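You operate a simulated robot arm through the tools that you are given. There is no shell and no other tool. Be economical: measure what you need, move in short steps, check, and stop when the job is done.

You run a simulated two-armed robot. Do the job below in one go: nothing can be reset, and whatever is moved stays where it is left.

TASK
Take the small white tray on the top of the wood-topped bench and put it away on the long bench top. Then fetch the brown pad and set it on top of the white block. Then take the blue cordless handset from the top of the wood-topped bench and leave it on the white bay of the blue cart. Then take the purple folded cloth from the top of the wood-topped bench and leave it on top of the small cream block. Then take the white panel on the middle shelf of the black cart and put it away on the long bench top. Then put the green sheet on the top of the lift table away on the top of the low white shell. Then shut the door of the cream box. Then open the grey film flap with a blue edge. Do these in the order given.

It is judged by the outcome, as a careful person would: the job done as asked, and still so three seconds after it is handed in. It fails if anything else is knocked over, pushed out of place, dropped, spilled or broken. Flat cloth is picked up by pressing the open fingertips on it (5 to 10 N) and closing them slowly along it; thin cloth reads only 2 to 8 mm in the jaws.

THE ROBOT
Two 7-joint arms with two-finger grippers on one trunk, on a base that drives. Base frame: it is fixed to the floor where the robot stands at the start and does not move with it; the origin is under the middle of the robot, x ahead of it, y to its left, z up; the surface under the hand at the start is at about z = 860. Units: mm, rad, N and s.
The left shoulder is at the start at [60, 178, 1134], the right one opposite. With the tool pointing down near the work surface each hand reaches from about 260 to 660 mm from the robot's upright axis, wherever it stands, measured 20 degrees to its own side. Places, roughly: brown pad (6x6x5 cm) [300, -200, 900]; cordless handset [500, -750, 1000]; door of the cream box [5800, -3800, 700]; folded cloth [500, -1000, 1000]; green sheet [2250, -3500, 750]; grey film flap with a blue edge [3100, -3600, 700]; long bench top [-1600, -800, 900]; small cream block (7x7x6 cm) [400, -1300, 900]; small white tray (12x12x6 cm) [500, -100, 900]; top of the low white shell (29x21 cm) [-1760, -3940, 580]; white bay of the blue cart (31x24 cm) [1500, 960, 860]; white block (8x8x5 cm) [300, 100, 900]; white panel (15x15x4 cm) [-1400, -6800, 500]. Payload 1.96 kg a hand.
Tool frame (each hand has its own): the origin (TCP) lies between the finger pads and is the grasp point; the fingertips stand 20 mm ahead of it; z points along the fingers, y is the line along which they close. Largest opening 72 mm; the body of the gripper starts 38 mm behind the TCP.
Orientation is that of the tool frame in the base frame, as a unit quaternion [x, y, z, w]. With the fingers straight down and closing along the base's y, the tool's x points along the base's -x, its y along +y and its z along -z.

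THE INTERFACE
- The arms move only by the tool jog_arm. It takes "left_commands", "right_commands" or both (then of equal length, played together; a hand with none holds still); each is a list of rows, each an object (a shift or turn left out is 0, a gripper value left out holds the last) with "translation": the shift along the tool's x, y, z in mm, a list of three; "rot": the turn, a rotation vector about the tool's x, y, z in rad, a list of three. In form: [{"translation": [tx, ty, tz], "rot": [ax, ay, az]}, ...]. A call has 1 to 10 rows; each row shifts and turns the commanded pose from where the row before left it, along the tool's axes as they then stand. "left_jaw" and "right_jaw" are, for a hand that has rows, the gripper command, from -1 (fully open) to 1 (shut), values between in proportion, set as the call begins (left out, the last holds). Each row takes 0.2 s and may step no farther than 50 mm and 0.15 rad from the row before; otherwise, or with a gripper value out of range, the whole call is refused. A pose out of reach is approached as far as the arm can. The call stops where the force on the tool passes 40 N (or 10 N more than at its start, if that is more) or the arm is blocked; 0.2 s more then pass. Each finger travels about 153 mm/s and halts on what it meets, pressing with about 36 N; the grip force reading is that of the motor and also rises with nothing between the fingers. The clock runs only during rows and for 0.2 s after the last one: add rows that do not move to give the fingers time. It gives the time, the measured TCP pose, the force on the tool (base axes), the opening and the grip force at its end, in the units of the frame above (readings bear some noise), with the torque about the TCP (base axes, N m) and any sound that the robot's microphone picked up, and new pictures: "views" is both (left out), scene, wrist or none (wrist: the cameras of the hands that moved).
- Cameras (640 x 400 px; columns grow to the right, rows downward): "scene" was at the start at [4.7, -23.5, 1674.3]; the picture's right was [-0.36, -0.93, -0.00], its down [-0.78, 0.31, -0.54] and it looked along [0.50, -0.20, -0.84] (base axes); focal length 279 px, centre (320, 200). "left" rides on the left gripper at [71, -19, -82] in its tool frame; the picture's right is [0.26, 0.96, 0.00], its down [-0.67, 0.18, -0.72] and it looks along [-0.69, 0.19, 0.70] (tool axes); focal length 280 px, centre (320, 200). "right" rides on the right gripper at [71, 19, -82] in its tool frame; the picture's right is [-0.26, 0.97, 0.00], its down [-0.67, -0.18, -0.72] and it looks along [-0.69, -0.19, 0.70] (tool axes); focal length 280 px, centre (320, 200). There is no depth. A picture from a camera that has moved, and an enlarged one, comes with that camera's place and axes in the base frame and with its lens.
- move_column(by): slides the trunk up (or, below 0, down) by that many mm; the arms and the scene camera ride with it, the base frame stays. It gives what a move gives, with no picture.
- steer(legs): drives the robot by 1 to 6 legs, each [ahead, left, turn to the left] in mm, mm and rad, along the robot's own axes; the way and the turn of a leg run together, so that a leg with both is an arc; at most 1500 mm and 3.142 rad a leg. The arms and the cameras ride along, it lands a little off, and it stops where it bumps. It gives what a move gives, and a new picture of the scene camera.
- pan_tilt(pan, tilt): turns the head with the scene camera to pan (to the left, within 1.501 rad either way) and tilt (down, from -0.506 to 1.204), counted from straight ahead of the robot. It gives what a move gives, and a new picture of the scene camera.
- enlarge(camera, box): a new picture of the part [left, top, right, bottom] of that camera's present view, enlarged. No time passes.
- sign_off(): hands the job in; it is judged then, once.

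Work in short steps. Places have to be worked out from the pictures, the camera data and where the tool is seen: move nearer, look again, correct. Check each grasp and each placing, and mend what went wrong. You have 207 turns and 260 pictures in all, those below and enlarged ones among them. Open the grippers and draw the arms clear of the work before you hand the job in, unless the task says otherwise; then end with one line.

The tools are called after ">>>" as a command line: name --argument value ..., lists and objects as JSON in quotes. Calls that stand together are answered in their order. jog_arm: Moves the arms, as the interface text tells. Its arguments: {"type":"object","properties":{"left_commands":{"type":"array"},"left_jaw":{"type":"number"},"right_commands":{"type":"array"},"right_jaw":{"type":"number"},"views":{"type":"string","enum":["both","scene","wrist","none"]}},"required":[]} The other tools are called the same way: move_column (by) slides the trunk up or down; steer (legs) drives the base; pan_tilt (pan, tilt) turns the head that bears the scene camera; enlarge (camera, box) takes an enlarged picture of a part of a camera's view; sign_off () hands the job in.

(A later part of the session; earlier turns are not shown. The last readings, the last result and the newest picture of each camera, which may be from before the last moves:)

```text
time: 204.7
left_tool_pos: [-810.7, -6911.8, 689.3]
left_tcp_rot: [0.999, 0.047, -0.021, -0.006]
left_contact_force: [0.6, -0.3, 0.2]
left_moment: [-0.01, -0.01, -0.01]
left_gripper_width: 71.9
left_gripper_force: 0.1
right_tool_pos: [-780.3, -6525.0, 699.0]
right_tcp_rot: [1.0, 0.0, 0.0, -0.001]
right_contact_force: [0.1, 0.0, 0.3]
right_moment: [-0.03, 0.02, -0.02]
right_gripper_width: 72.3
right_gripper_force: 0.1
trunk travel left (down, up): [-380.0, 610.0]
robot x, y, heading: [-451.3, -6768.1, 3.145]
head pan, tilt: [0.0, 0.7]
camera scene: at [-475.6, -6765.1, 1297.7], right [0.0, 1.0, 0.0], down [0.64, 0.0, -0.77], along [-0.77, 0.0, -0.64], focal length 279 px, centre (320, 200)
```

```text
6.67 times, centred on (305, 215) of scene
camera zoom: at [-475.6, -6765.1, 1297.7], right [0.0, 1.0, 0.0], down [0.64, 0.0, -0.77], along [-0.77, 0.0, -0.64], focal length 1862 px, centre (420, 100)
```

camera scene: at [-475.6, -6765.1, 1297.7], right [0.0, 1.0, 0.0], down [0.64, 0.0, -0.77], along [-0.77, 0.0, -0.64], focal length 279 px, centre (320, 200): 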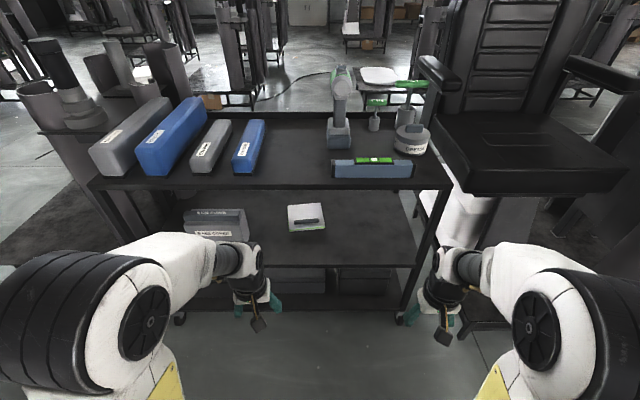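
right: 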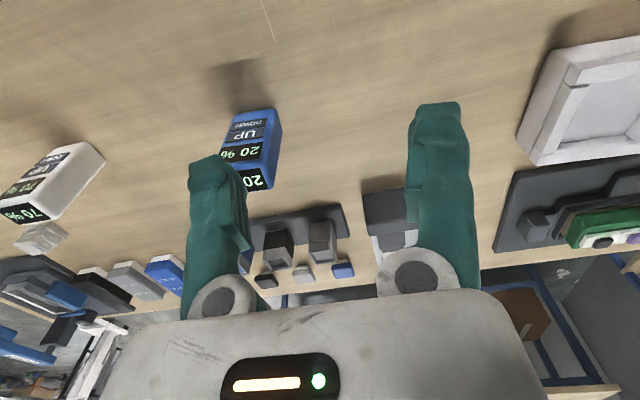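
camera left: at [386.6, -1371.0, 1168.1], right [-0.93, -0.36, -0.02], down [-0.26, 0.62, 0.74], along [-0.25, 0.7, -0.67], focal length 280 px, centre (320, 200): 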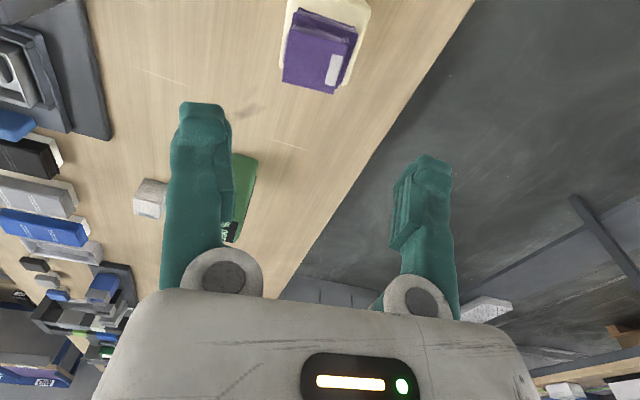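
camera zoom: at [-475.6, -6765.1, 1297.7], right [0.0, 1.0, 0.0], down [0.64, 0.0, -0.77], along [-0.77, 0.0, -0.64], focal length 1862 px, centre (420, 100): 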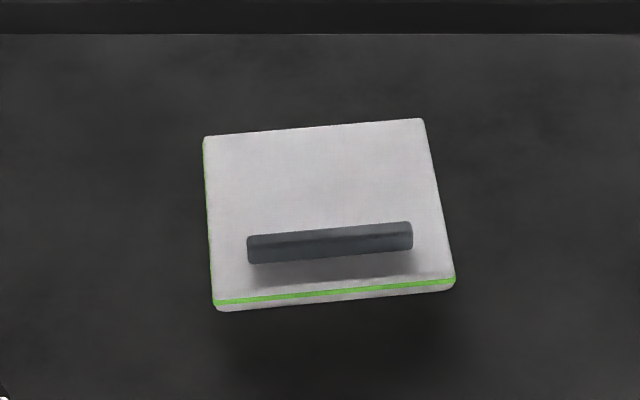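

The panel (x -1400…-1248, y≈-6818, on a shelf at z≈491; top shelf above at ≈832) has a dark bar handle near its front edge. Drive 180 mm closer and view with the left wrist camera.

>>> steer --legs '[[180, 0, 0]]'

>>> jog_arm --left_commands '[{"translation": [0, -45, 0]}, {"translation": [0, -45, 10]}, {"rot": [0, 0, 0.08]}, {}]'

```text
time: 206.2
left_tool_pos: [-992.6, -6911.6, 689.6]
left_tcp_rot: [0.999, 0.047, -0.02, -0.006]
left_contact_force: [0.7, -0.9, 0.0]
left_moment: [0.02, -0.03, 0.0]
left_gripper_width: 72.1
left_gripper_force: 0.0
right_tool_pos: [-963.1, -6524.0, 698.2]
right_tcp_rot: [1.0, 0.001, 0.001, 0.0]
right_contact_force: [-0.7, -0.2, -0.5]
right_moment: [0.03, -0.02, 0.02]
right_gripper_width: 72.0
right_gripper_force: 0.1
trunk travel left (down, up): [-380.0, 610.0]
robot x, y, heading: [-630.0, -6763.6, 3.14]
head pan, tilt: [0.0, 0.7]
camera scene: at [-658.1, -6764.9, 1297.7], right [0.0, 1.0, 0.0], down [0.64, 0.0, -0.76], along [-0.76, 0.0, -0.64], focal length 279 px, centre (320, 200)
```

scene: 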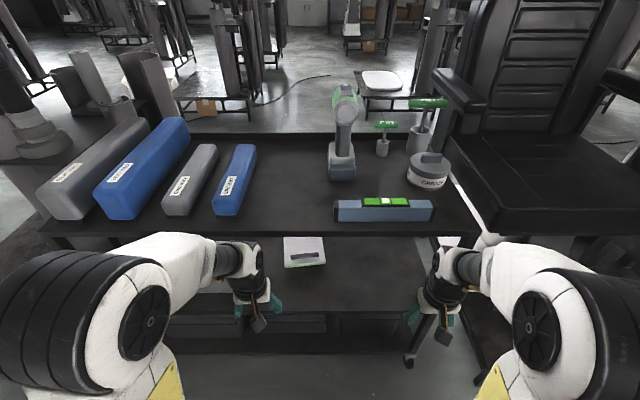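

```text
time: 207.2
left_tool_pos: [-1000.2, -6821.7, 680.4]
left_tcp_rot: [1.0, 0.007, -0.02, -0.005]
left_contact_force: [0.1, 0.1, 0.1]
left_moment: [-0.02, 0.01, -0.01]
left_gripper_width: 72.0
left_gripper_force: 0.2
right_tool_pos: [-961.7, -6524.6, 698.9]
right_tcp_rot: [1.0, 0.0, 0.0, -0.001]
right_contact_force: [-0.4, -0.5, 1.6]
right_moment: [0.0, 0.02, 0.02]
right_gripper_width: 71.9
right_gripper_force: 0.2
trunk travel left (down, up): [-380.0, 610.0]
robot x, y, heading: [-628.3, -6765.8, 3.139]
head pan, tilt: [0.0, 0.7]
camera scene: at [-657.0, -6764.9, 1297.7], right [0.0, 1.0, 0.0], down [0.64, 0.0, -0.76], along [-0.76, 0.0, -0.64], focal length 279 px, centre (320, 200)
camera left: at [-927.7, -6802.1, 758.8], right [0.27, -0.96, -0.02], down [-0.64, -0.2, 0.74], along [-0.72, -0.19, -0.67], focal length 280 px, centre (320, 200)
```

scene: 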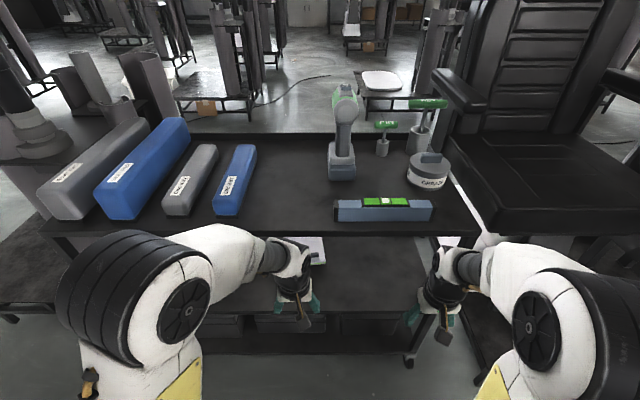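
left: 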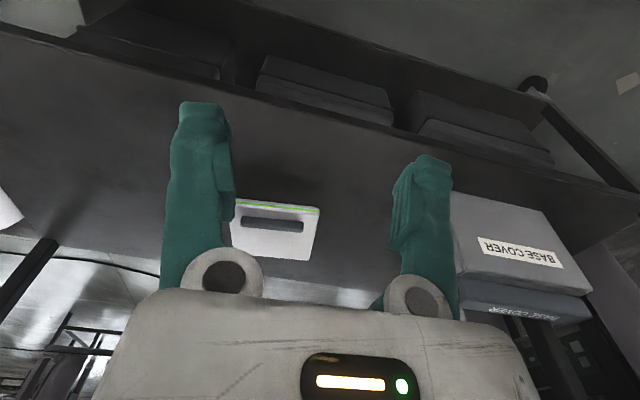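

>>> enlarge --camera "left" --box '[220, 180, 340, 270]'

```text
4.44 times, centred on (280, 225) of left
camera zoom: at [-927.7, -6802.1, 758.8], right [0.27, -0.96, -0.02], down [-0.64, -0.2, 0.74], along [-0.72, -0.19, -0.67], focal length 1246 px, centre (498, 89)
```

zoom: 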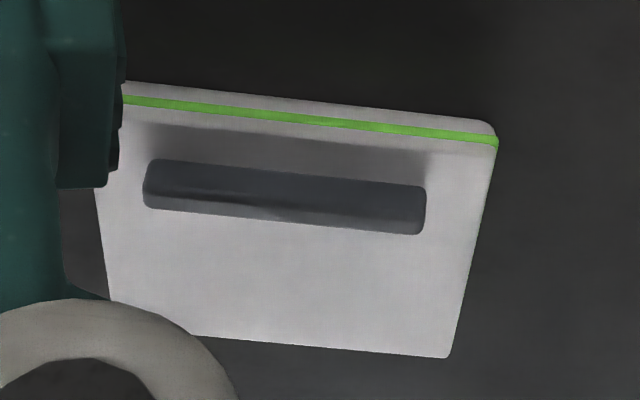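

The handle is a solid bar along y, about 105 mm long. I'll grasp across it with the hand yawed 90°; rotate the left wrist first (hand is still outside the shelf).

>>> jog_arm --left_commands '[{"rot": [0, 0, 0.15]}, {"rot": [0, 0, 0.15]}, {"rot": [0, 0, 0.15]}, {"rot": [0, 0, 0.15]}, {"rot": [0, 0, 0.15]}, {"rot": [0, 0, 0.15]}, {"rot": [0, 0, 0.15]}, {"rot": [0, 0, 0.15]}, {"rot": [0, 0, 0.15]}, {"rot": [0, 0, 0.15]}]' --right_commands '[{"translation": [10, 0, 0]}, {"translation": [10, 0, 0]}, {"translation": [10, 0, 0]}, {"translation": [10, 0, 0]}, {}, {}, {}, {}, {}, {}]' --views "scene"

```text
time: 209.4
left_tool_pos: [-1000.3, -6822.1, 681.7]
left_tcp_rot: [0.735, -0.677, -0.018, 0.011]
left_contact_force: [-0.4, -0.4, -0.3]
left_moment: [-0.02, 0.03, 0.0]
left_gripper_width: 72.1
left_gripper_force: 0.1
right_tool_pos: [-920.7, -6523.5, 699.5]
right_tcp_rot: [1.0, 0.0, 0.0, 0.0]
right_contact_force: [0.8, 0.7, -0.8]
right_moment: [0.03, 0.02, -0.01]
right_gripper_width: 72.2
right_gripper_force: 0.1
trunk travel left (down, up): [-380.0, 610.0]
robot x, y, heading: [-635.2, -6766.8, 3.14]
head pan, tilt: [0.0, 0.7]
camera scene: at [-657.0, -6764.9, 1297.7], right [0.0, 1.0, 0.0], down [0.64, 0.0, -0.76], along [-0.76, 0.0, -0.64], focal length 279 px, centre (320, 200)
```

scene: 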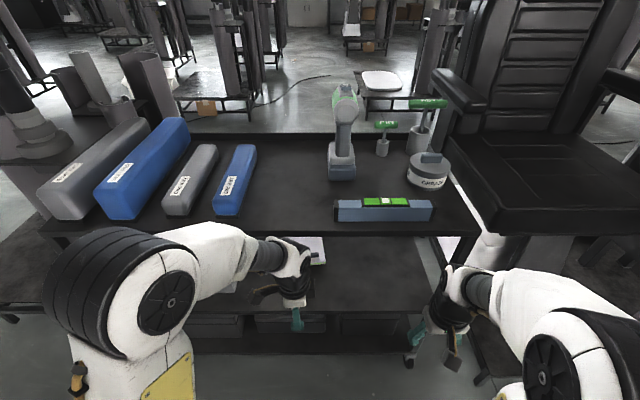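

Wrist yaw matches the bar. Lower the trunk 250 so the forearm can enter the shelf from slightly below.

>>> move_column --by -250

>>> jog_arm --left_commands '[{"translation": [0, 0, -40]}, {"translation": [0, 0, -40]}, {"translation": [0, 0, -40]}, {"translation": [0, 0, -40]}, {"rot": [-0.12, 0, 0]}, {"rot": [-0.12, 0, 0]}, {"rot": [-0.11, 0, 0]}, {}]'

```text
time: 211.9
left_tool_pos: [-1001.0, -6820.4, 431.2]
left_tcp_rot: [0.736, -0.676, -0.02, 0.011]
left_contact_force: [0.2, -0.4, 0.9]
left_moment: [-0.04, 0.01, -0.02]
left_gripper_width: 72.0
left_gripper_force: 0.0
right_tool_pos: [-922.2, -6525.0, 450.2]
right_tcp_rot: [1.0, 0.0, 0.001, 0.001]
right_contact_force: [0.4, -0.1, -0.1]
right_moment: [0.0, -0.01, 0.02]
right_gripper_width: 71.9
right_gripper_force: 0.0
trunk travel left (down, up): [-130.0, 860.0]
robot x, y, heading: [-629.7, -6767.5, 3.142]
head pan, tilt: [0.0, 0.7]
```

```text
time: 213.7
left_tool_pos: [-991.8, -6825.4, 528.0]
left_tcp_rot: [0.723, -0.662, -0.137, 0.14]
left_contact_force: [0.1, 0.1, 0.9]
left_moment: [0.03, 0.01, 0.0]
left_gripper_width: 71.8
left_gripper_force: 0.1
left hand out of reach, approached as far as the arm can: row 3, 4
right_tool_pos: [-921.8, -6524.8, 449.5]
right_tcp_rot: [1.0, 0.0, 0.0, 0.0]
right_contact_force: [0.3, -0.9, -0.1]
right_moment: [0.01, 0.03, 0.0]
right_gripper_width: 71.9
right_gripper_force: 0.0
trunk travel left (down, up): [-130.0, 860.0]
robot x, y, heading: [-627.6, -6768.9, 3.138]
head pan, tilt: [0.0, 0.7]
camera scene: at [-656.9, -6764.9, 1047.7], right [0.0, 1.0, 0.0], down [0.64, 0.0, -0.76], along [-0.76, 0.0, -0.64], focal length 279 px, centre (320, 200)
camera left: at [-936.8, -6892.8, 594.8], right [-0.87, -0.34, 0.37], down [0.05, 0.67, 0.74], along [-0.5, 0.66, -0.56], focal length 280 px, centre (320, 200)
```

scene: 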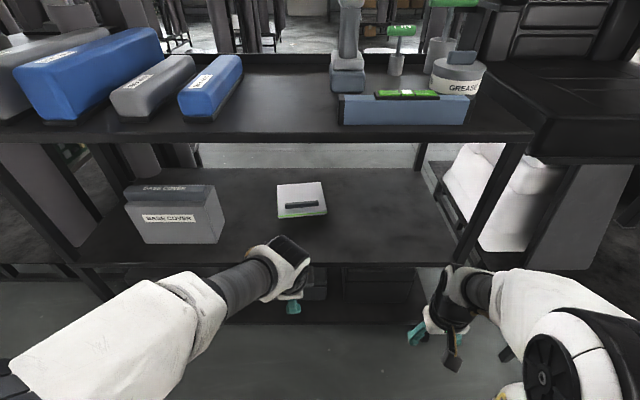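
left: 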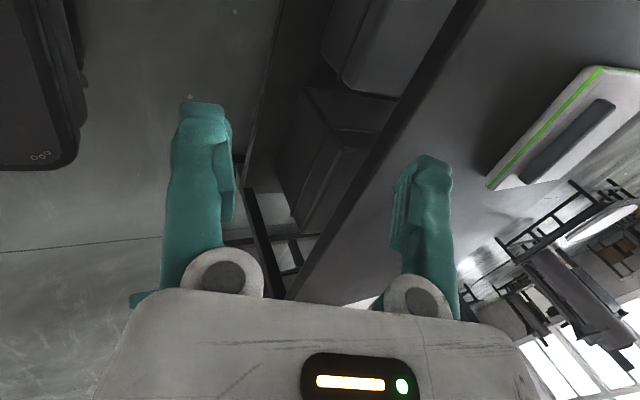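

The arm now comes in low. Zoom from this lower viewpoint to refine panel/bar/shelf geometry.

>>> enlarge --camera "scene" --box '[240, 150, 360, 240]'

>>> enlarge --camera "left" --box '[460, 40, 640, 220]'

```text
4.44 times, centred on (300, 195) of scene
camera zoom: at [-656.9, -6764.9, 1047.7], right [0.0, 1.0, 0.0], down [0.64, 0.0, -0.76], along [-0.76, 0.0, -0.64], focal length 1241 px, centre (409, 222)
```

zoom: 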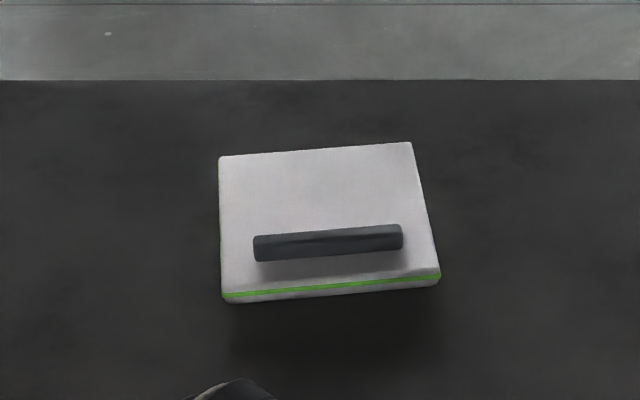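

```text
2.22 times, centred on (550, 130) of left
camera zoom: at [-936.8, -6892.8, 594.8], right [-0.87, -0.34, 0.37], down [0.05, 0.67, 0.74], along [-0.5, 0.66, -0.56], focal length 623 px, centre (-191, 356)
```

zoom: 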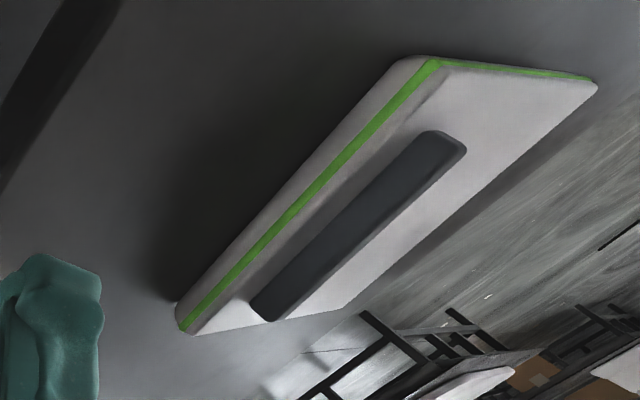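

Triangulating three views: bar at ≈(-1316,-6821), top z≈480; panel top ≈462, shelf ≈440, upper shelf ≈817. Drive in 90 mm, with the tilted hand ready in front.

>>> steer --legs '[[90, 0, 0]]'

>>> jog_arm --left_commands '[{"translation": [0, 37, 15]}, {"translation": [0, 37, 15]}, {"translation": [0, 37, 15]}, {}]' --left_jaw -0.3

```text
time: 214.8
left_tool_pos: [-1081.3, -6825.4, 527.7]
left_tcp_rot: [0.723, -0.662, -0.137, 0.139]
left_contact_force: [0.5, 0.6, -0.4]
left_moment: [0.01, -0.01, 0.0]
left_gripper_width: 71.9
left_gripper_force: 0.1
right_tool_pos: [-1011.7, -6524.8, 448.9]
right_tcp_rot: [1.0, 0.0, 0.0, -0.001]
right_contact_force: [-0.1, -0.5, -0.8]
right_moment: [0.02, 0.01, 0.03]
right_gripper_width: 72.0
right_gripper_force: 0.0
trunk travel left (down, up): [-130.0, 860.0]
robot x, y, heading: [-723.7, -6767.0, 3.144]
head pan, tilt: [0.0, 0.7]
camera scene: at [-747.2, -6764.8, 1047.7], right [0.0, 1.0, 0.0], down [0.64, 0.0, -0.77], along [-0.77, 0.0, -0.64], focal length 279 px, centre (320, 200)
```

scene: 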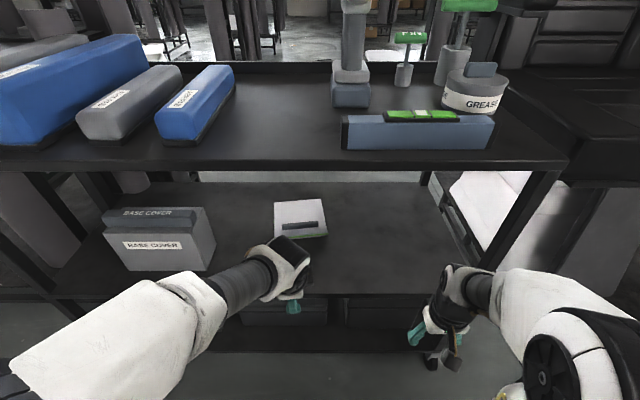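

```text
time: 215.8
left_tool_pos: [-1200.7, -6834.6, 529.0]
left_tcp_rot: [0.724, -0.662, -0.136, 0.139]
left_contact_force: [0.3, -0.3, 0.0]
left_moment: [0.0, 0.01, -0.01]
left_gripper_width: 46.7
left_gripper_force: 0.0
right_tool_pos: [-1011.5, -6524.3, 448.6]
right_tcp_rot: [1.0, -0.001, 0.0, 0.0]
right_contact_force: [-0.1, 0.1, 0.4]
right_moment: [0.01, 0.01, 0.01]
right_gripper_width: 71.8
right_gripper_force: 0.1
trunk travel left (down, up): [-130.0, 860.0]
robot x, y, heading: [-723.9, -6768.3, 3.143]
head pan, tilt: [0.0, 0.7]
camera scene: at [-747.5, -6764.8, 1047.7], right [0.0, 1.0, 0.0], down [0.64, 0.0, -0.76], along [-0.76, 0.0, -0.64], focal length 279 px, centre (320, 200)
camera left: at [-1146.3, -6903.1, 595.3], right [-0.87, -0.34, 0.36], down [0.05, 0.67, 0.74], along [-0.5, 0.66, -0.57], focal length 280 px, centre (320, 200)
```

scene: 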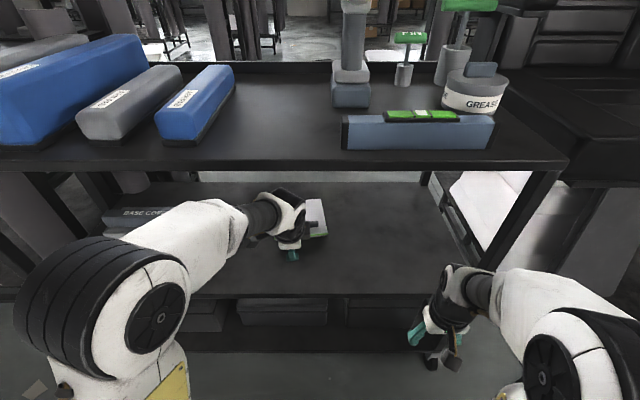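
left: 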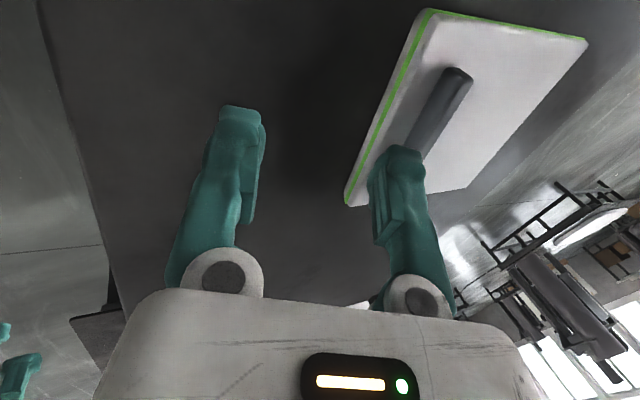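

Continue 100 mm inward, then bring the hand upright above the bar.

>>> jog_arm --left_commands '[{"translation": [-6, 38, 14]}, {"translation": [-6, 38, 14]}, {"translation": [0, 18, 6]}, {"rot": [0.12, 0, 0]}, {"rot": [0.12, 0, 0]}, {"rot": [0.12, 0, 0]}, {}]'

```text
time: 217.4
left_tool_pos: [-1285.9, -6833.3, 531.0]
left_tcp_rot: [0.729, -0.672, -0.095, 0.093]
left_contact_force: [0.0, 0.3, 0.0]
left_moment: [0.03, -0.01, 0.02]
left_gripper_width: 46.7
left_gripper_force: 0.1
left hand out of reach, approached as far as the arm can: row 5, 6
right_tool_pos: [-1003.0, -6525.2, 453.0]
right_tcp_rot: [1.0, 0.0, -0.01, -0.003]
right_contact_force: [0.1, -0.2, 0.9]
right_moment: [0.0, 0.01, 0.02]
right_gripper_width: 71.7
right_gripper_force: 0.1
trunk travel left (down, up): [-130.0, 860.0]
robot x, y, heading: [-719.8, -6771.0, -3.148]
head pan, tilt: [0.0, 0.7]
camera scene: at [-727.2, -6769.2, 1044.5], right [0.0, 1.0, 0.0], down [0.63, 0.0, -0.78], along [-0.78, 0.0, -0.63], focal length 279 px, centre (320, 200)
camera left: at [-1239.7, -6901.9, 602.9], right [-0.91, -0.34, 0.25], down [-0.04, 0.66, 0.75], along [-0.42, 0.67, -0.62], focal length 280 px, centre (320, 200)
```

scene: 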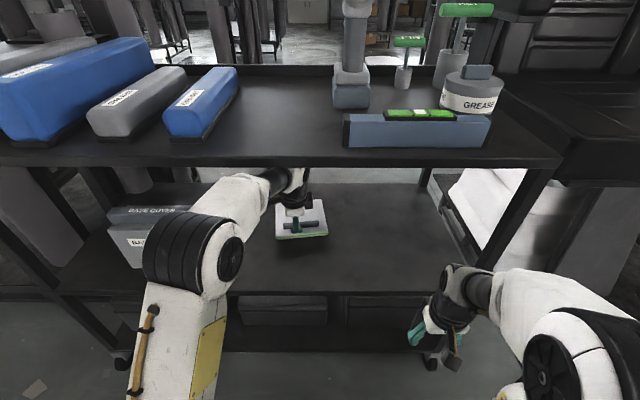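
left: 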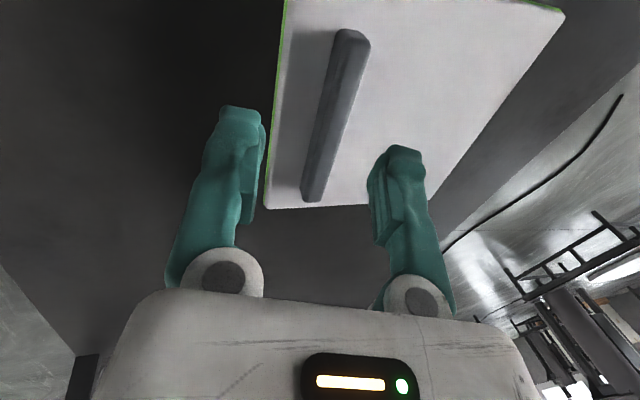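

The robot reads slightly pitched back – the wrist is probably pressing the upper shelf. Relieve it by going down and forward a little.

>>> jog_arm --left_commands '[{"translation": [0, 2, 12]}, {"translation": [0, 4, 12]}, {}]'

```text
time: 218.2
left_tool_pos: [-1315.5, -6836.3, 517.6]
left_tcp_rot: [0.731, -0.667, -0.1, 0.097]
left_contact_force: [3.3, -0.7, -4.7]
left_moment: [0.06, 0.35, 0.01]
left_gripper_width: 46.9
left_gripper_force: 0.1
right_tool_pos: [-1011.8, -6524.5, 452.9]
right_tcp_rot: [1.0, -0.001, -0.001, -0.001]
right_contact_force: [0.9, -0.5, -0.3]
right_moment: [0.03, 0.06, -0.02]
right_gripper_width: 72.1
right_gripper_force: 0.0
trunk travel left (down, up): [-130.0, 860.0]
robot x, y, heading: [-725.2, -6769.8, 3.14]
head pan, tilt: [0.0, 0.7]
camera scene: at [-745.3, -6767.6, 1049.5], right [0.0, 1.0, 0.0], down [0.64, 0.0, -0.77], along [-0.77, 0.0, -0.64], focal length 279 px, centre (320, 200)
camera left: at [-1267.9, -6904.0, 588.7], right [-0.9, -0.35, 0.26], down [-0.04, 0.66, 0.75], along [-0.43, 0.67, -0.61], focal length 280 px, centre (320, 200)
```

scene: 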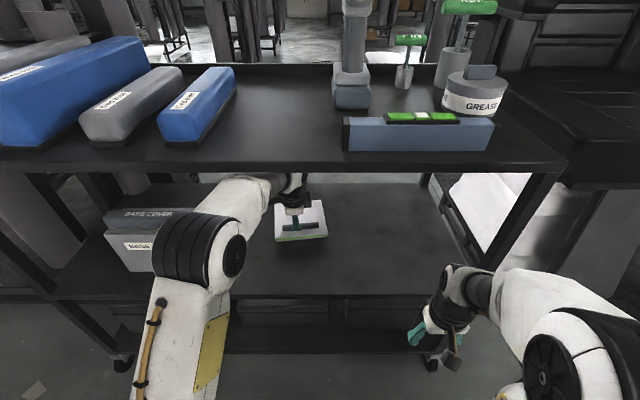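
left: 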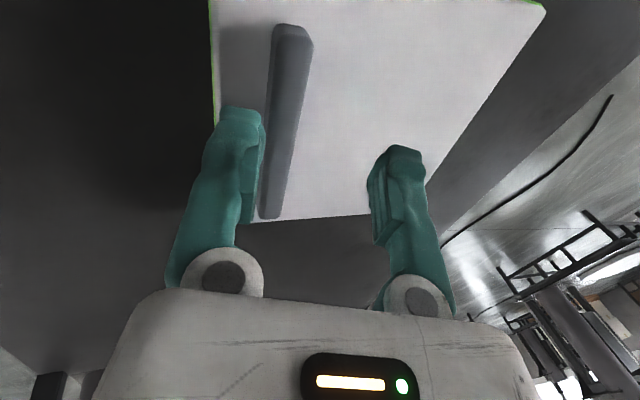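

Level again. Bar centre is at x≈-1309, so shift 18 mm back and descend 12 mm.

>>> jog_arm --left_commands '[{"translation": [0, -9, 0]}, {"translation": [0, -9, 4]}, {"translation": [0, 0, 8]}, {}]'

```text
time: 219.2
left_tool_pos: [-1300.0, -6831.0, 498.3]
left_tcp_rot: [0.731, -0.669, -0.099, 0.098]
left_contact_force: [1.6, 0.9, 15.2]
left_moment: [0.02, -0.34, -0.01]
left_gripper_width: 45.7
left_gripper_force: 0.0
right_tool_pos: [-1011.2, -6523.9, 449.8]
right_tcp_rot: [1.0, -0.001, -0.001, 0.0]
right_contact_force: [0.2, 0.4, 0.3]
right_moment: [-0.01, 0.03, 0.04]
right_gripper_width: 71.7
right_gripper_force: 0.0
trunk travel left (down, up): [-130.0, 860.0]
robot x, y, heading: [-721.2, -6765.6, 3.135]
head pan, tilt: [0.0, 0.7]
camera scene: at [-745.8, -6764.6, 1048.1], right [0.0, 1.0, 0.0], down [0.64, 0.0, -0.77], along [-0.77, 0.0, -0.64], focal length 279 px, centre (320, 200)
camera left: at [-1253.2, -6899.3, 569.4], right [-0.9, -0.34, 0.26], down [-0.04, 0.66, 0.75], along [-0.43, 0.67, -0.61], focal length 280 px, centre (320, 200)
```

scene: 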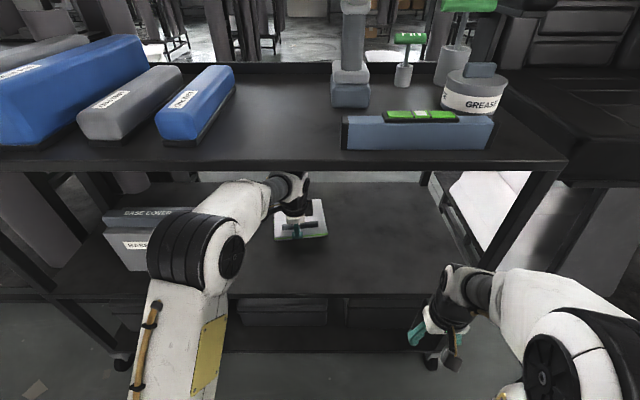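
left: 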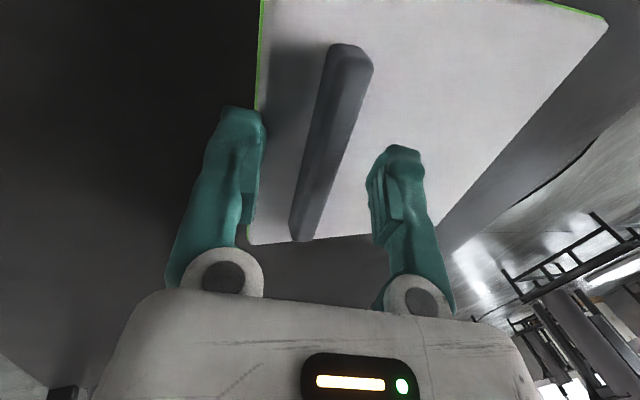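

The near fingertip touches the panel while the bar is between the fingers. Straighten the hand further, then settle down a few mm.

>>> jog_arm --left_commands '[{"translation": [0, 0, -3]}, {"rot": [0.08, 0, 0]}, {"rot": [0.08, 0, 0]}, {"translation": [0, 0, 3]}, {"translation": [0, 0, 3]}, {}]'

```text
time: 220.6
left_tool_pos: [-1300.3, -6831.7, 495.7]
left_tcp_rot: [0.732, -0.67, -0.085, 0.083]
left_contact_force: [5.7, -1.9, 23.1]
left_moment: [-0.02, -0.67, -0.06]
left_gripper_width: 47.1
left_gripper_force: 0.3
left hand out of reach, approached as far as the arm can: row 3
right_tool_pos: [-1010.4, -6525.0, 449.8]
right_tcp_rot: [1.0, 0.0, 0.0, 0.0]
right_contact_force: [0.3, 0.7, -0.4]
right_moment: [0.01, -0.02, -0.01]
right_gripper_width: 72.0
right_gripper_force: 0.1
trunk travel left (down, up): [-130.0, 860.0]
robot x, y, heading: [-722.1, -6767.3, 3.142]
head pan, tilt: [0.0, 0.7]
camera scene: at [-744.8, -6764.7, 1048.1], right [0.0, 1.0, 0.0], down [0.64, 0.0, -0.77], along [-0.77, 0.0, -0.64], focal length 279 px, centre (320, 200)
camera left: at [-1256.0, -6900.2, 568.6], right [-0.91, -0.34, 0.22], down [-0.07, 0.66, 0.75], along [-0.41, 0.67, -0.62], focal length 280 px, centre (320, 200)
```

scene: 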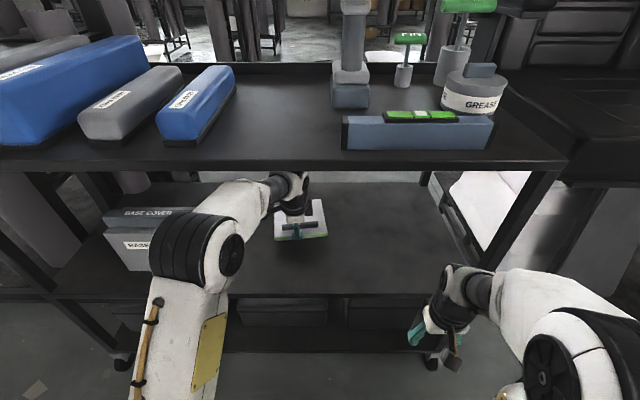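
left: 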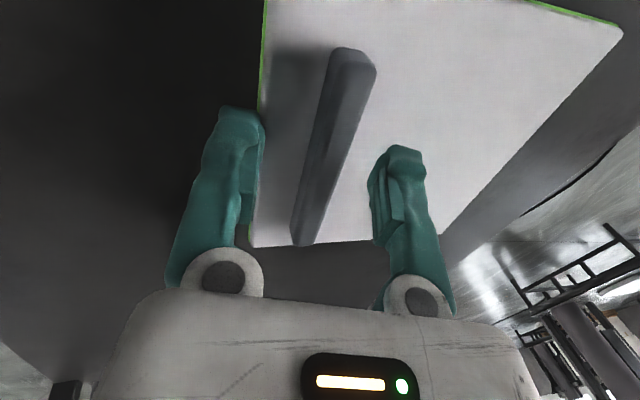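

Upright limit reached (~13° tilt). Narrow the jaws to ~29 mm, which lifts the near tip, then lower slightly more.

>>> jog_arm --left_commands '[{}, {}, {"translation": [0, -2, 3]}, {"translation": [0, 0, 2]}, {}]' --left_jaw 0.2 --views "wrist"

```text
time: 221.5
left_tool_pos: [-1300.1, -6830.2, 496.5]
left_tcp_rot: [0.731, -0.671, -0.089, 0.084]
left_contact_force: [0.9, -1.7, 24.1]
left_moment: [-0.05, -0.41, -0.07]
left_gripper_width: 28.9
left_gripper_force: 0.2
right_tool_pos: [-1010.7, -6524.0, 450.7]
right_tcp_rot: [1.0, -0.001, -0.001, 0.0]
right_contact_force: [0.1, 0.1, 0.1]
right_moment: [-0.02, -0.01, 0.0]
right_gripper_width: 71.9
right_gripper_force: 0.1
trunk travel left (down, up): [-130.0, 860.0]
robot x, y, heading: [-719.9, -6765.2, 3.143]
head pan, tilt: [0.0, 0.7]
stopped in row 4 (left hand): the force on the tool passed its limit at 42 N (the readings are from after the stop); the commanded pose is now the measured one
camera left: at [-1255.7, -6899.9, 568.4], right [-0.91, -0.34, 0.23], down [-0.06, 0.66, 0.75], along [-0.41, 0.67, -0.62], focal length 280 px, centre (320, 200)
```

left: 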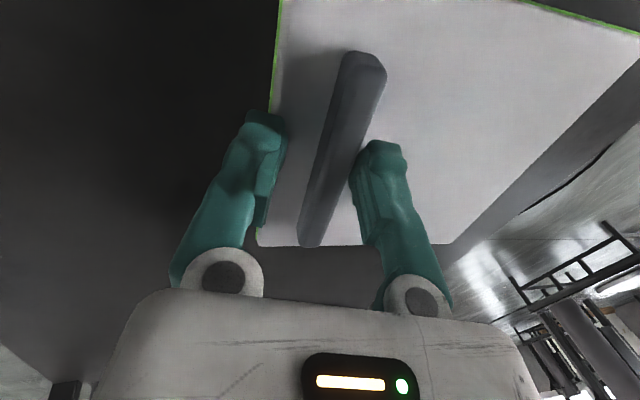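

Bar is nicely between the pads; close.

>>> jog_arm --left_commands '[{}, {}, {}]' --left_jaw 1 --views "wrist"

```text
time: 222.3
left_tool_pos: [-1300.4, -6831.0, 495.6]
left_tcp_rot: [0.731, -0.671, -0.088, 0.083]
left_contact_force: [-11.5, -0.9, 29.1]
left_moment: [0.27, -0.08, 0.07]
left_gripper_width: 13.3
left_gripper_force: 35.8
right_tool_pos: [-1010.5, -6524.5, 449.4]
right_tcp_rot: [1.0, -0.001, -0.001, 0.0]
right_contact_force: [0.7, 0.7, -0.3]
right_moment: [-0.02, -0.02, 0.0]
right_gripper_width: 72.1
right_gripper_force: 0.1
trunk travel left (down, up): [-130.0, 860.0]
robot x, y, heading: [-723.2, -6767.2, 3.142]
head pan, tilt: [0.0, 0.7]
camera left: at [-1255.9, -6899.7, 567.1], right [-0.91, -0.34, 0.23], down [-0.06, 0.66, 0.75], along [-0.41, 0.67, -0.62], focal length 280 px, centre (320, 200)
```

left: 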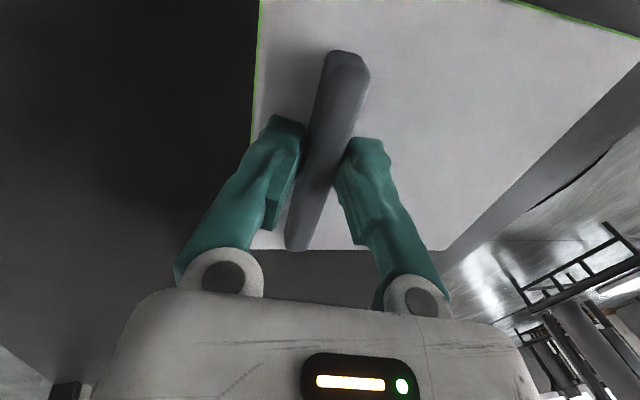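

Gripped at 13 mm. Lift 12 mm and check.

>>> jog_arm --left_commands '[{"translation": [0, 1.2, -5]}, {"translation": [0, 1.8, -7]}, {}, {}]'

```text
time: 223.3
left_tool_pos: [-1299.9, -6831.7, 504.7]
left_tcp_rot: [0.732, -0.671, -0.084, 0.082]
left_contact_force: [0.0, -0.6, -1.4]
left_moment: [-0.05, -0.09, 0.0]
left_gripper_width: 13.0
left_gripper_force: 35.8
right_tool_pos: [-1010.7, -6525.1, 448.8]
right_tcp_rot: [1.0, 0.001, -0.001, 0.0]
right_contact_force: [-0.2, 0.1, 0.5]
right_moment: [-0.03, -0.03, 0.0]
right_gripper_width: 71.9
right_gripper_force: 0.1
trunk travel left (down, up): [-130.0, 860.0]
robot x, y, heading: [-721.9, -6769.5, 3.139]
head pan, tilt: [0.0, 0.7]
camera scene: at [-747.5, -6764.8, 1047.7], right [0.0, 1.0, 0.0], down [0.64, 0.0, -0.76], along [-0.76, 0.0, -0.64], focal length 279 px, centre (320, 200)
camera left: at [-1256.3, -6899.9, 577.1], right [-0.91, -0.34, 0.22], down [-0.07, 0.66, 0.75], along [-0.4, 0.67, -0.63], focal length 280 px, centre (320, 200)
```

scene: 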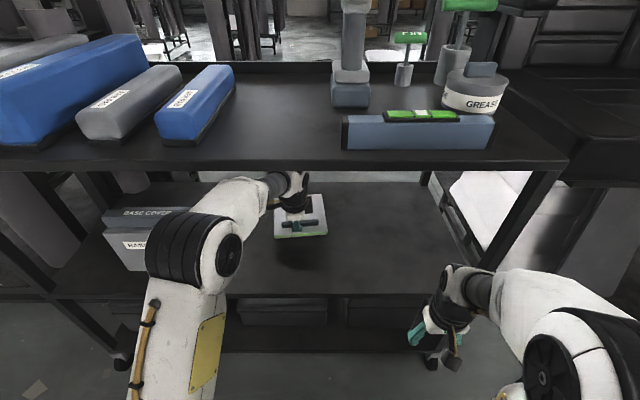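
left: 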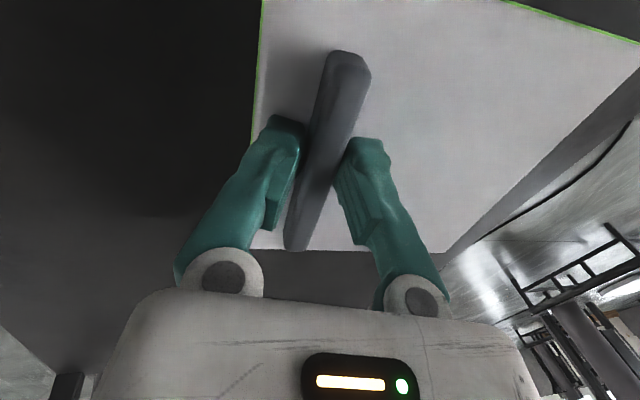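

Panel is up and light. Lift 8 mm more and reverse straight out of the shelf.

>>> jog_arm --left_commands '[{"translation": [0, 2, -8]}, {}]' --views "none"

>>> steer --legs '[[-350, 0, 0]]'

```text
time: 223.9
left_tool_pos: [-1299.8, -6831.7, 513.1]
left_tcp_rot: [0.732, -0.671, -0.084, 0.082]
left_contact_force: [0.7, 0.6, -1.7]
left_moment: [-0.02, -0.09, 0.0]
left_gripper_width: 13.5
left_gripper_force: 35.6
right_tool_pos: [-1011.0, -6524.6, 450.4]
right_tcp_rot: [1.0, -0.001, 0.0, 0.0]
right_contact_force: [0.2, -0.4, -0.3]
right_moment: [-0.02, -0.03, 0.0]
right_gripper_width: 71.9
right_gripper_force: 0.0
trunk travel left (down, up): [-130.0, 860.0]
robot x, y, heading: [-719.4, -6767.2, 3.14]
head pan, tilt: [0.0, 0.7]
```

```text
time: 226.2
left_tool_pos: [-948.4, -6832.6, 512.1]
left_tcp_rot: [0.733, -0.67, -0.084, 0.083]
left_contact_force: [-0.2, 0.4, -1.4]
left_moment: [-0.03, -0.12, -0.02]
left_gripper_width: 12.9
left_gripper_force: 35.8
right_tool_pos: [-661.5, -6525.6, 448.8]
right_tcp_rot: [1.0, 0.001, -0.001, 0.0]
right_contact_force: [-0.7, 0.5, 0.2]
right_moment: [0.0, 0.03, -0.01]
right_gripper_width: 72.0
right_gripper_force: 0.1
trunk travel left (down, up): [-130.0, 860.0]
robot x, y, heading: [-371.6, -6767.7, -3.14]
head pan, tilt: [0.0, 0.7]
camera scene: at [-396.4, -6764.7, 1047.7], right [0.0, 1.0, 0.0], down [0.64, 0.0, -0.76], along [-0.76, 0.0, -0.64], focal length 279 px, centre (320, 200)
```

scene: 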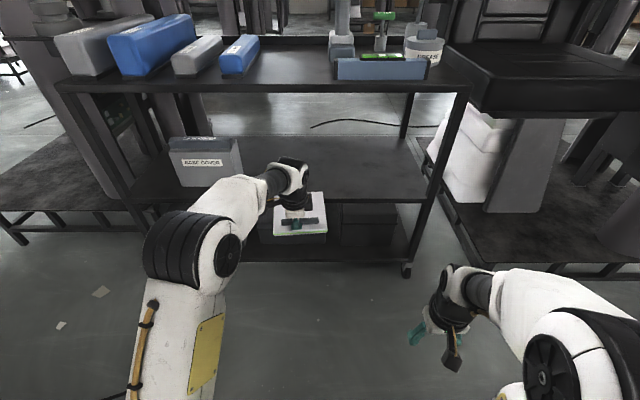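

Back off further, then raise the trunk and retract the arm.

>>> steer --legs '[[-150, 0, 0]]'

>>> move_column --by 400

>>> move_column --by 250

>>> jog_arm --left_commands '[{"rot": [0.08, 0, 0]}, {"rot": [0.08, 0, 0]}, {"translation": [0, -40, -5]}, {"translation": [0, -40, -5]}, {"translation": [0, -40, -5]}, {}]'

```text
time: 227.5
left_tool_pos: [-798.0, -6831.6, 512.2]
left_tcp_rot: [0.732, -0.671, -0.084, 0.082]
left_contact_force: [0.3, -0.7, -1.9]
left_moment: [0.0, -0.1, 0.01]
left_gripper_width: 13.5
left_gripper_force: 36.4
right_tool_pos: [-510.1, -6524.3, 450.0]
right_tcp_rot: [1.0, 0.0, 0.0, -0.001]
right_contact_force: [0.2, 0.0, 0.1]
right_moment: [0.01, 0.01, -0.01]
right_gripper_width: 72.1
right_gripper_force: 0.0
trunk travel left (down, up): [-130.0, 860.0]
robot x, y, heading: [-217.8, -6769.4, -3.142]
head pan, tilt: [0.0, 0.7]
camera scene: at [-245.8, -6764.6, 1047.7], right [0.0, 1.0, 0.0], down [0.64, 0.0, -0.76], along [-0.76, 0.0, -0.64], focal length 279 px, centre (320, 200)
```

scene: 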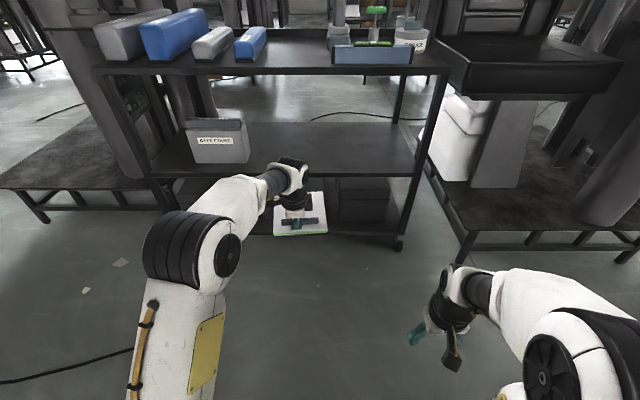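

```text
time: 231.3
left_tool_pos: [-797.9, -6832.2, 912.1]
left_tcp_rot: [0.732, -0.671, -0.084, 0.082]
left_contact_force: [0.6, 0.6, -1.1]
left_moment: [-0.04, -0.05, 0.02]
left_gripper_width: 13.0
left_gripper_force: 36.3
right_tool_pos: [-510.8, -6524.1, 849.8]
right_tcp_rot: [1.0, 0.0, 0.0, 0.0]
right_contact_force: [-0.1, -0.1, 1.1]
right_moment: [-0.02, 0.02, -0.02]
right_gripper_width: 71.8
right_gripper_force: 0.0
trunk travel left (down, up): [-530.0, 460.0]
robot x, y, heading: [-223.5, -6767.6, -3.143]
head pan, tilt: [0.0, 0.7]
```

```text
time: 233.9
left_tool_pos: [-798.7, -6832.0, 1163.2]
left_tcp_rot: [0.732, -0.671, -0.084, 0.081]
left_contact_force: [0.6, 0.4, -1.5]
left_moment: [0.0, -0.08, -0.03]
left_gripper_width: 13.3
left_gripper_force: 36.1
right_tool_pos: [-510.0, -6524.2, 1099.3]
right_tcp_rot: [1.0, -0.001, -0.001, 0.0]
right_contact_force: [1.1, 0.7, 0.2]
right_moment: [0.01, -0.01, -0.01]
right_gripper_width: 71.8
right_gripper_force: 0.0
trunk travel left (down, up): [-780.0, 210.0]
robot x, y, heading: [-218.5, -6765.5, -3.142]
head pan, tilt: [0.0, 0.7]
```

```text
time: 235.3
left_tool_pos: [-679.1, -6821.4, 1149.5]
left_tcp_rot: [0.732, -0.671, -0.084, 0.081]
left_contact_force: [0.3, 0.4, -1.5]
left_moment: [-0.03, -0.08, 0.0]
left_gripper_width: 13.2
left_gripper_force: 36.0
left hand out of reach, approached as far as the arm can: row 1, 2
right_tool_pos: [-510.8, -6525.2, 1098.5]
right_tcp_rot: [1.0, 0.0, 0.001, 0.0]
right_contact_force: [0.3, 0.5, 0.1]
right_moment: [-0.03, -0.01, -0.01]
right_gripper_width: 72.0
right_gripper_force: 0.2
trunk travel left (down, up): [-780.0, 210.0]
robot x, y, heading: [-217.6, -6768.4, -3.139]
head pan, tilt: [0.0, 0.7]
camera scene: at [-246.5, -6764.6, 1697.7], right [0.0, 1.0, 0.0], down [0.64, 0.0, -0.76], along [-0.76, 0.0, -0.64], focal length 279 px, centre (320, 200)
camera left: at [-634.9, -6890.6, 1222.3], right [-0.91, -0.34, 0.22], down [-0.07, 0.66, 0.75], along [-0.4, 0.67, -0.63], focal length 280 px, centre (320, 200)
```

scene: 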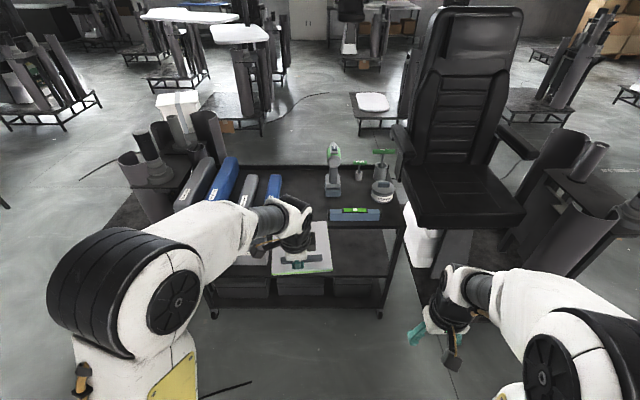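
left: 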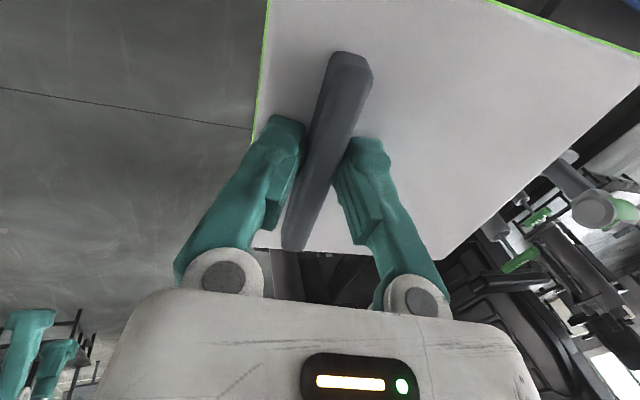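

Turn north and drive back up the aisle toward the long bench.

>>> steer --legs '[[0, 0, -1.573], [0, 410, 0], [1500, 0, 0], [1500, 0, 0], [1300, 0, 0]]'

>>> pan_tilt --pan 0.9 --tilt 0.6

```text
time: 261.9
left_tool_pos: [-660.7, -2004.6, 1150.1]
left_tcp_rot: [-0.04, 0.992, 0.118, 0.002]
left_contact_force: [0.1, 0.0, -1.5]
left_moment: [-0.11, 0.01, -0.02]
left_gripper_width: 13.0
left_gripper_force: 35.6
right_tool_pos: [-363.9, -2174.1, 1098.6]
right_tcp_rot: [-0.706, 0.709, 0.0, 0.0]
right_contact_force: [-0.1, 0.6, 0.1]
right_moment: [0.02, -0.03, -0.05]
right_gripper_width: 72.1
right_gripper_force: 0.1
trunk travel left (down, up): [-780.0, 210.0]
robot x, y, heading: [-606.9, -2460.7, 1.564]
head pan, tilt: [0.0, 0.7]
camera scene: at [-607.8, -2435.5, 1697.7], right [1.0, -0.01, 0.0], down [0.0, -0.64, -0.76], along [0.0, 0.76, -0.64], focal length 279 px, centre (320, 200)
```

scene: 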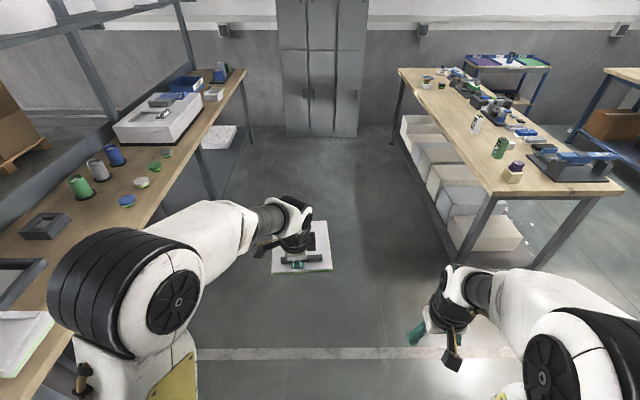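

```text
time: 263.1
left_tool_pos: [-659.3, -2004.0, 1149.7]
left_tcp_rot: [-0.04, 0.992, 0.118, 0.001]
left_contact_force: [-0.3, 0.2, -1.5]
left_moment: [-0.09, 0.03, -0.01]
left_gripper_width: 12.9
left_gripper_force: 36.2
right_tool_pos: [-364.3, -2175.4, 1099.5]
right_tcp_rot: [-0.705, 0.71, -0.001, 0.001]
right_contact_force: [-0.7, 0.3, -0.1]
right_moment: [-0.02, 0.0, 0.0]
right_gripper_width: 72.0
right_gripper_force: 0.0
trunk travel left (down, up): [-780.0, 210.0]
robot x, y, heading: [-608.1, -2461.6, 1.568]
head pan, tilt: [0.901, 0.6]
camera scene: at [-677.2, -2464.7, 1706.3], right [0.63, 0.78, 0.0], down [0.44, -0.35, -0.82], along [-0.64, 0.52, -0.57], focal length 279 px, centre (320, 200)
```

scene: 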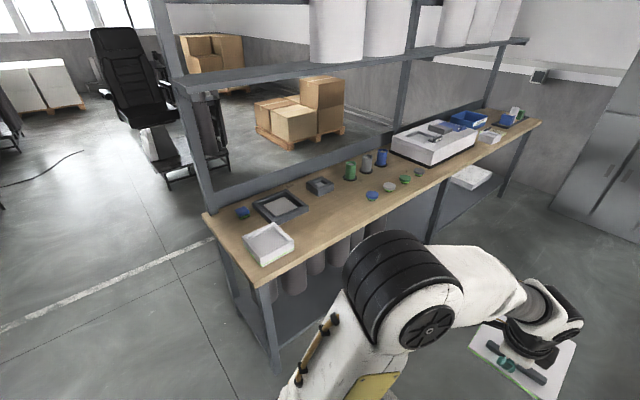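

Free spot on the long bench at about (-1470,-1715). Drive to face it.

>>> steer --legs '[[800, 0, 0], [0, 0, 1.573], [330, 0, 0]]'

>>> pan_tilt --pan 0.1 --tilt 0.9

```text
time: 273.0
left_tool_pos: [-1392.8, -1717.0, 1149.9]
left_tcp_rot: [0.73, -0.673, -0.085, 0.082]
left_contact_force: [0.2, -0.5, -2.4]
left_moment: [-0.04, -0.08, 0.02]
left_gripper_width: 12.9
left_gripper_force: 36.7
right_tool_pos: [-1224.6, -1420.3, 1099.0]
right_tcp_rot: [1.0, -0.002, 0.0, 0.0]
right_contact_force: [0.2, 0.2, -0.5]
right_moment: [-0.02, 0.01, -0.02]
right_gripper_width: 72.1
right_gripper_force: 0.0
trunk travel left (down, up): [-780.0, 210.0]
robot x, y, heading: [-933.3, -1662.9, 3.137]
head pan, tilt: [0.901, 0.6]
camera scene: at [-930.6, -1731.2, 1706.3], right [-0.78, 0.62, 0.0], down [0.35, 0.44, -0.83], along [-0.51, -0.65, -0.56], focal length 279 px, centre (320, 200)
```

scene: 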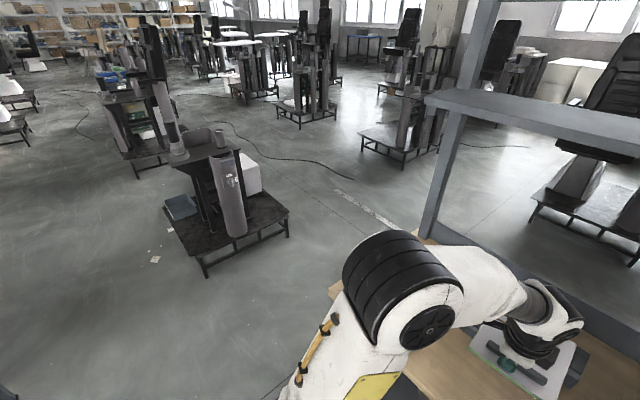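

```text
time: 274.1
left_tool_pos: [-1394.1, -1717.7, 1148.4]
left_tcp_rot: [0.731, -0.672, -0.085, 0.081]
left_contact_force: [1.0, 0.1, -2.0]
left_moment: [-0.06, -0.06, 0.0]
left_gripper_width: 12.9
left_gripper_force: 35.7
right_tool_pos: [-1224.9, -1420.8, 1099.8]
right_tcp_rot: [1.0, -0.002, 0.001, -0.001]
right_contact_force: [0.4, -0.3, -0.4]
right_moment: [0.01, -0.01, 0.01]
right_gripper_width: 71.7
right_gripper_force: 0.0
trunk travel left (down, up): [-780.0, 210.0]
robot x, y, heading: [-935.6, -1659.9, 3.136]
head pan, tilt: [0.099, 0.901]
camera scene: at [-951.4, -1669.5, 1681.6], right [-0.1, 1.0, 0.0], down [0.78, 0.08, -0.62], along [-0.62, -0.06, -0.78], focal length 279 px, centre (320, 200)
```

scene: 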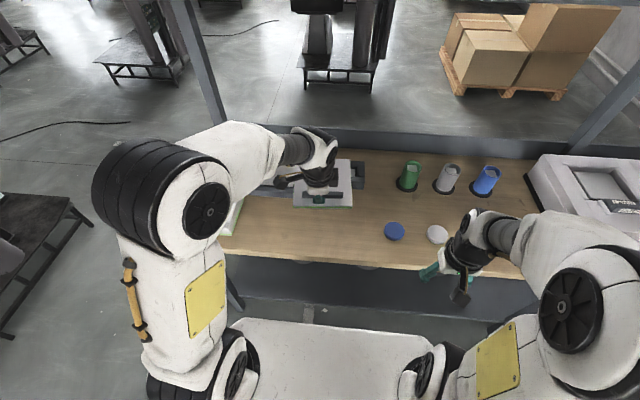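

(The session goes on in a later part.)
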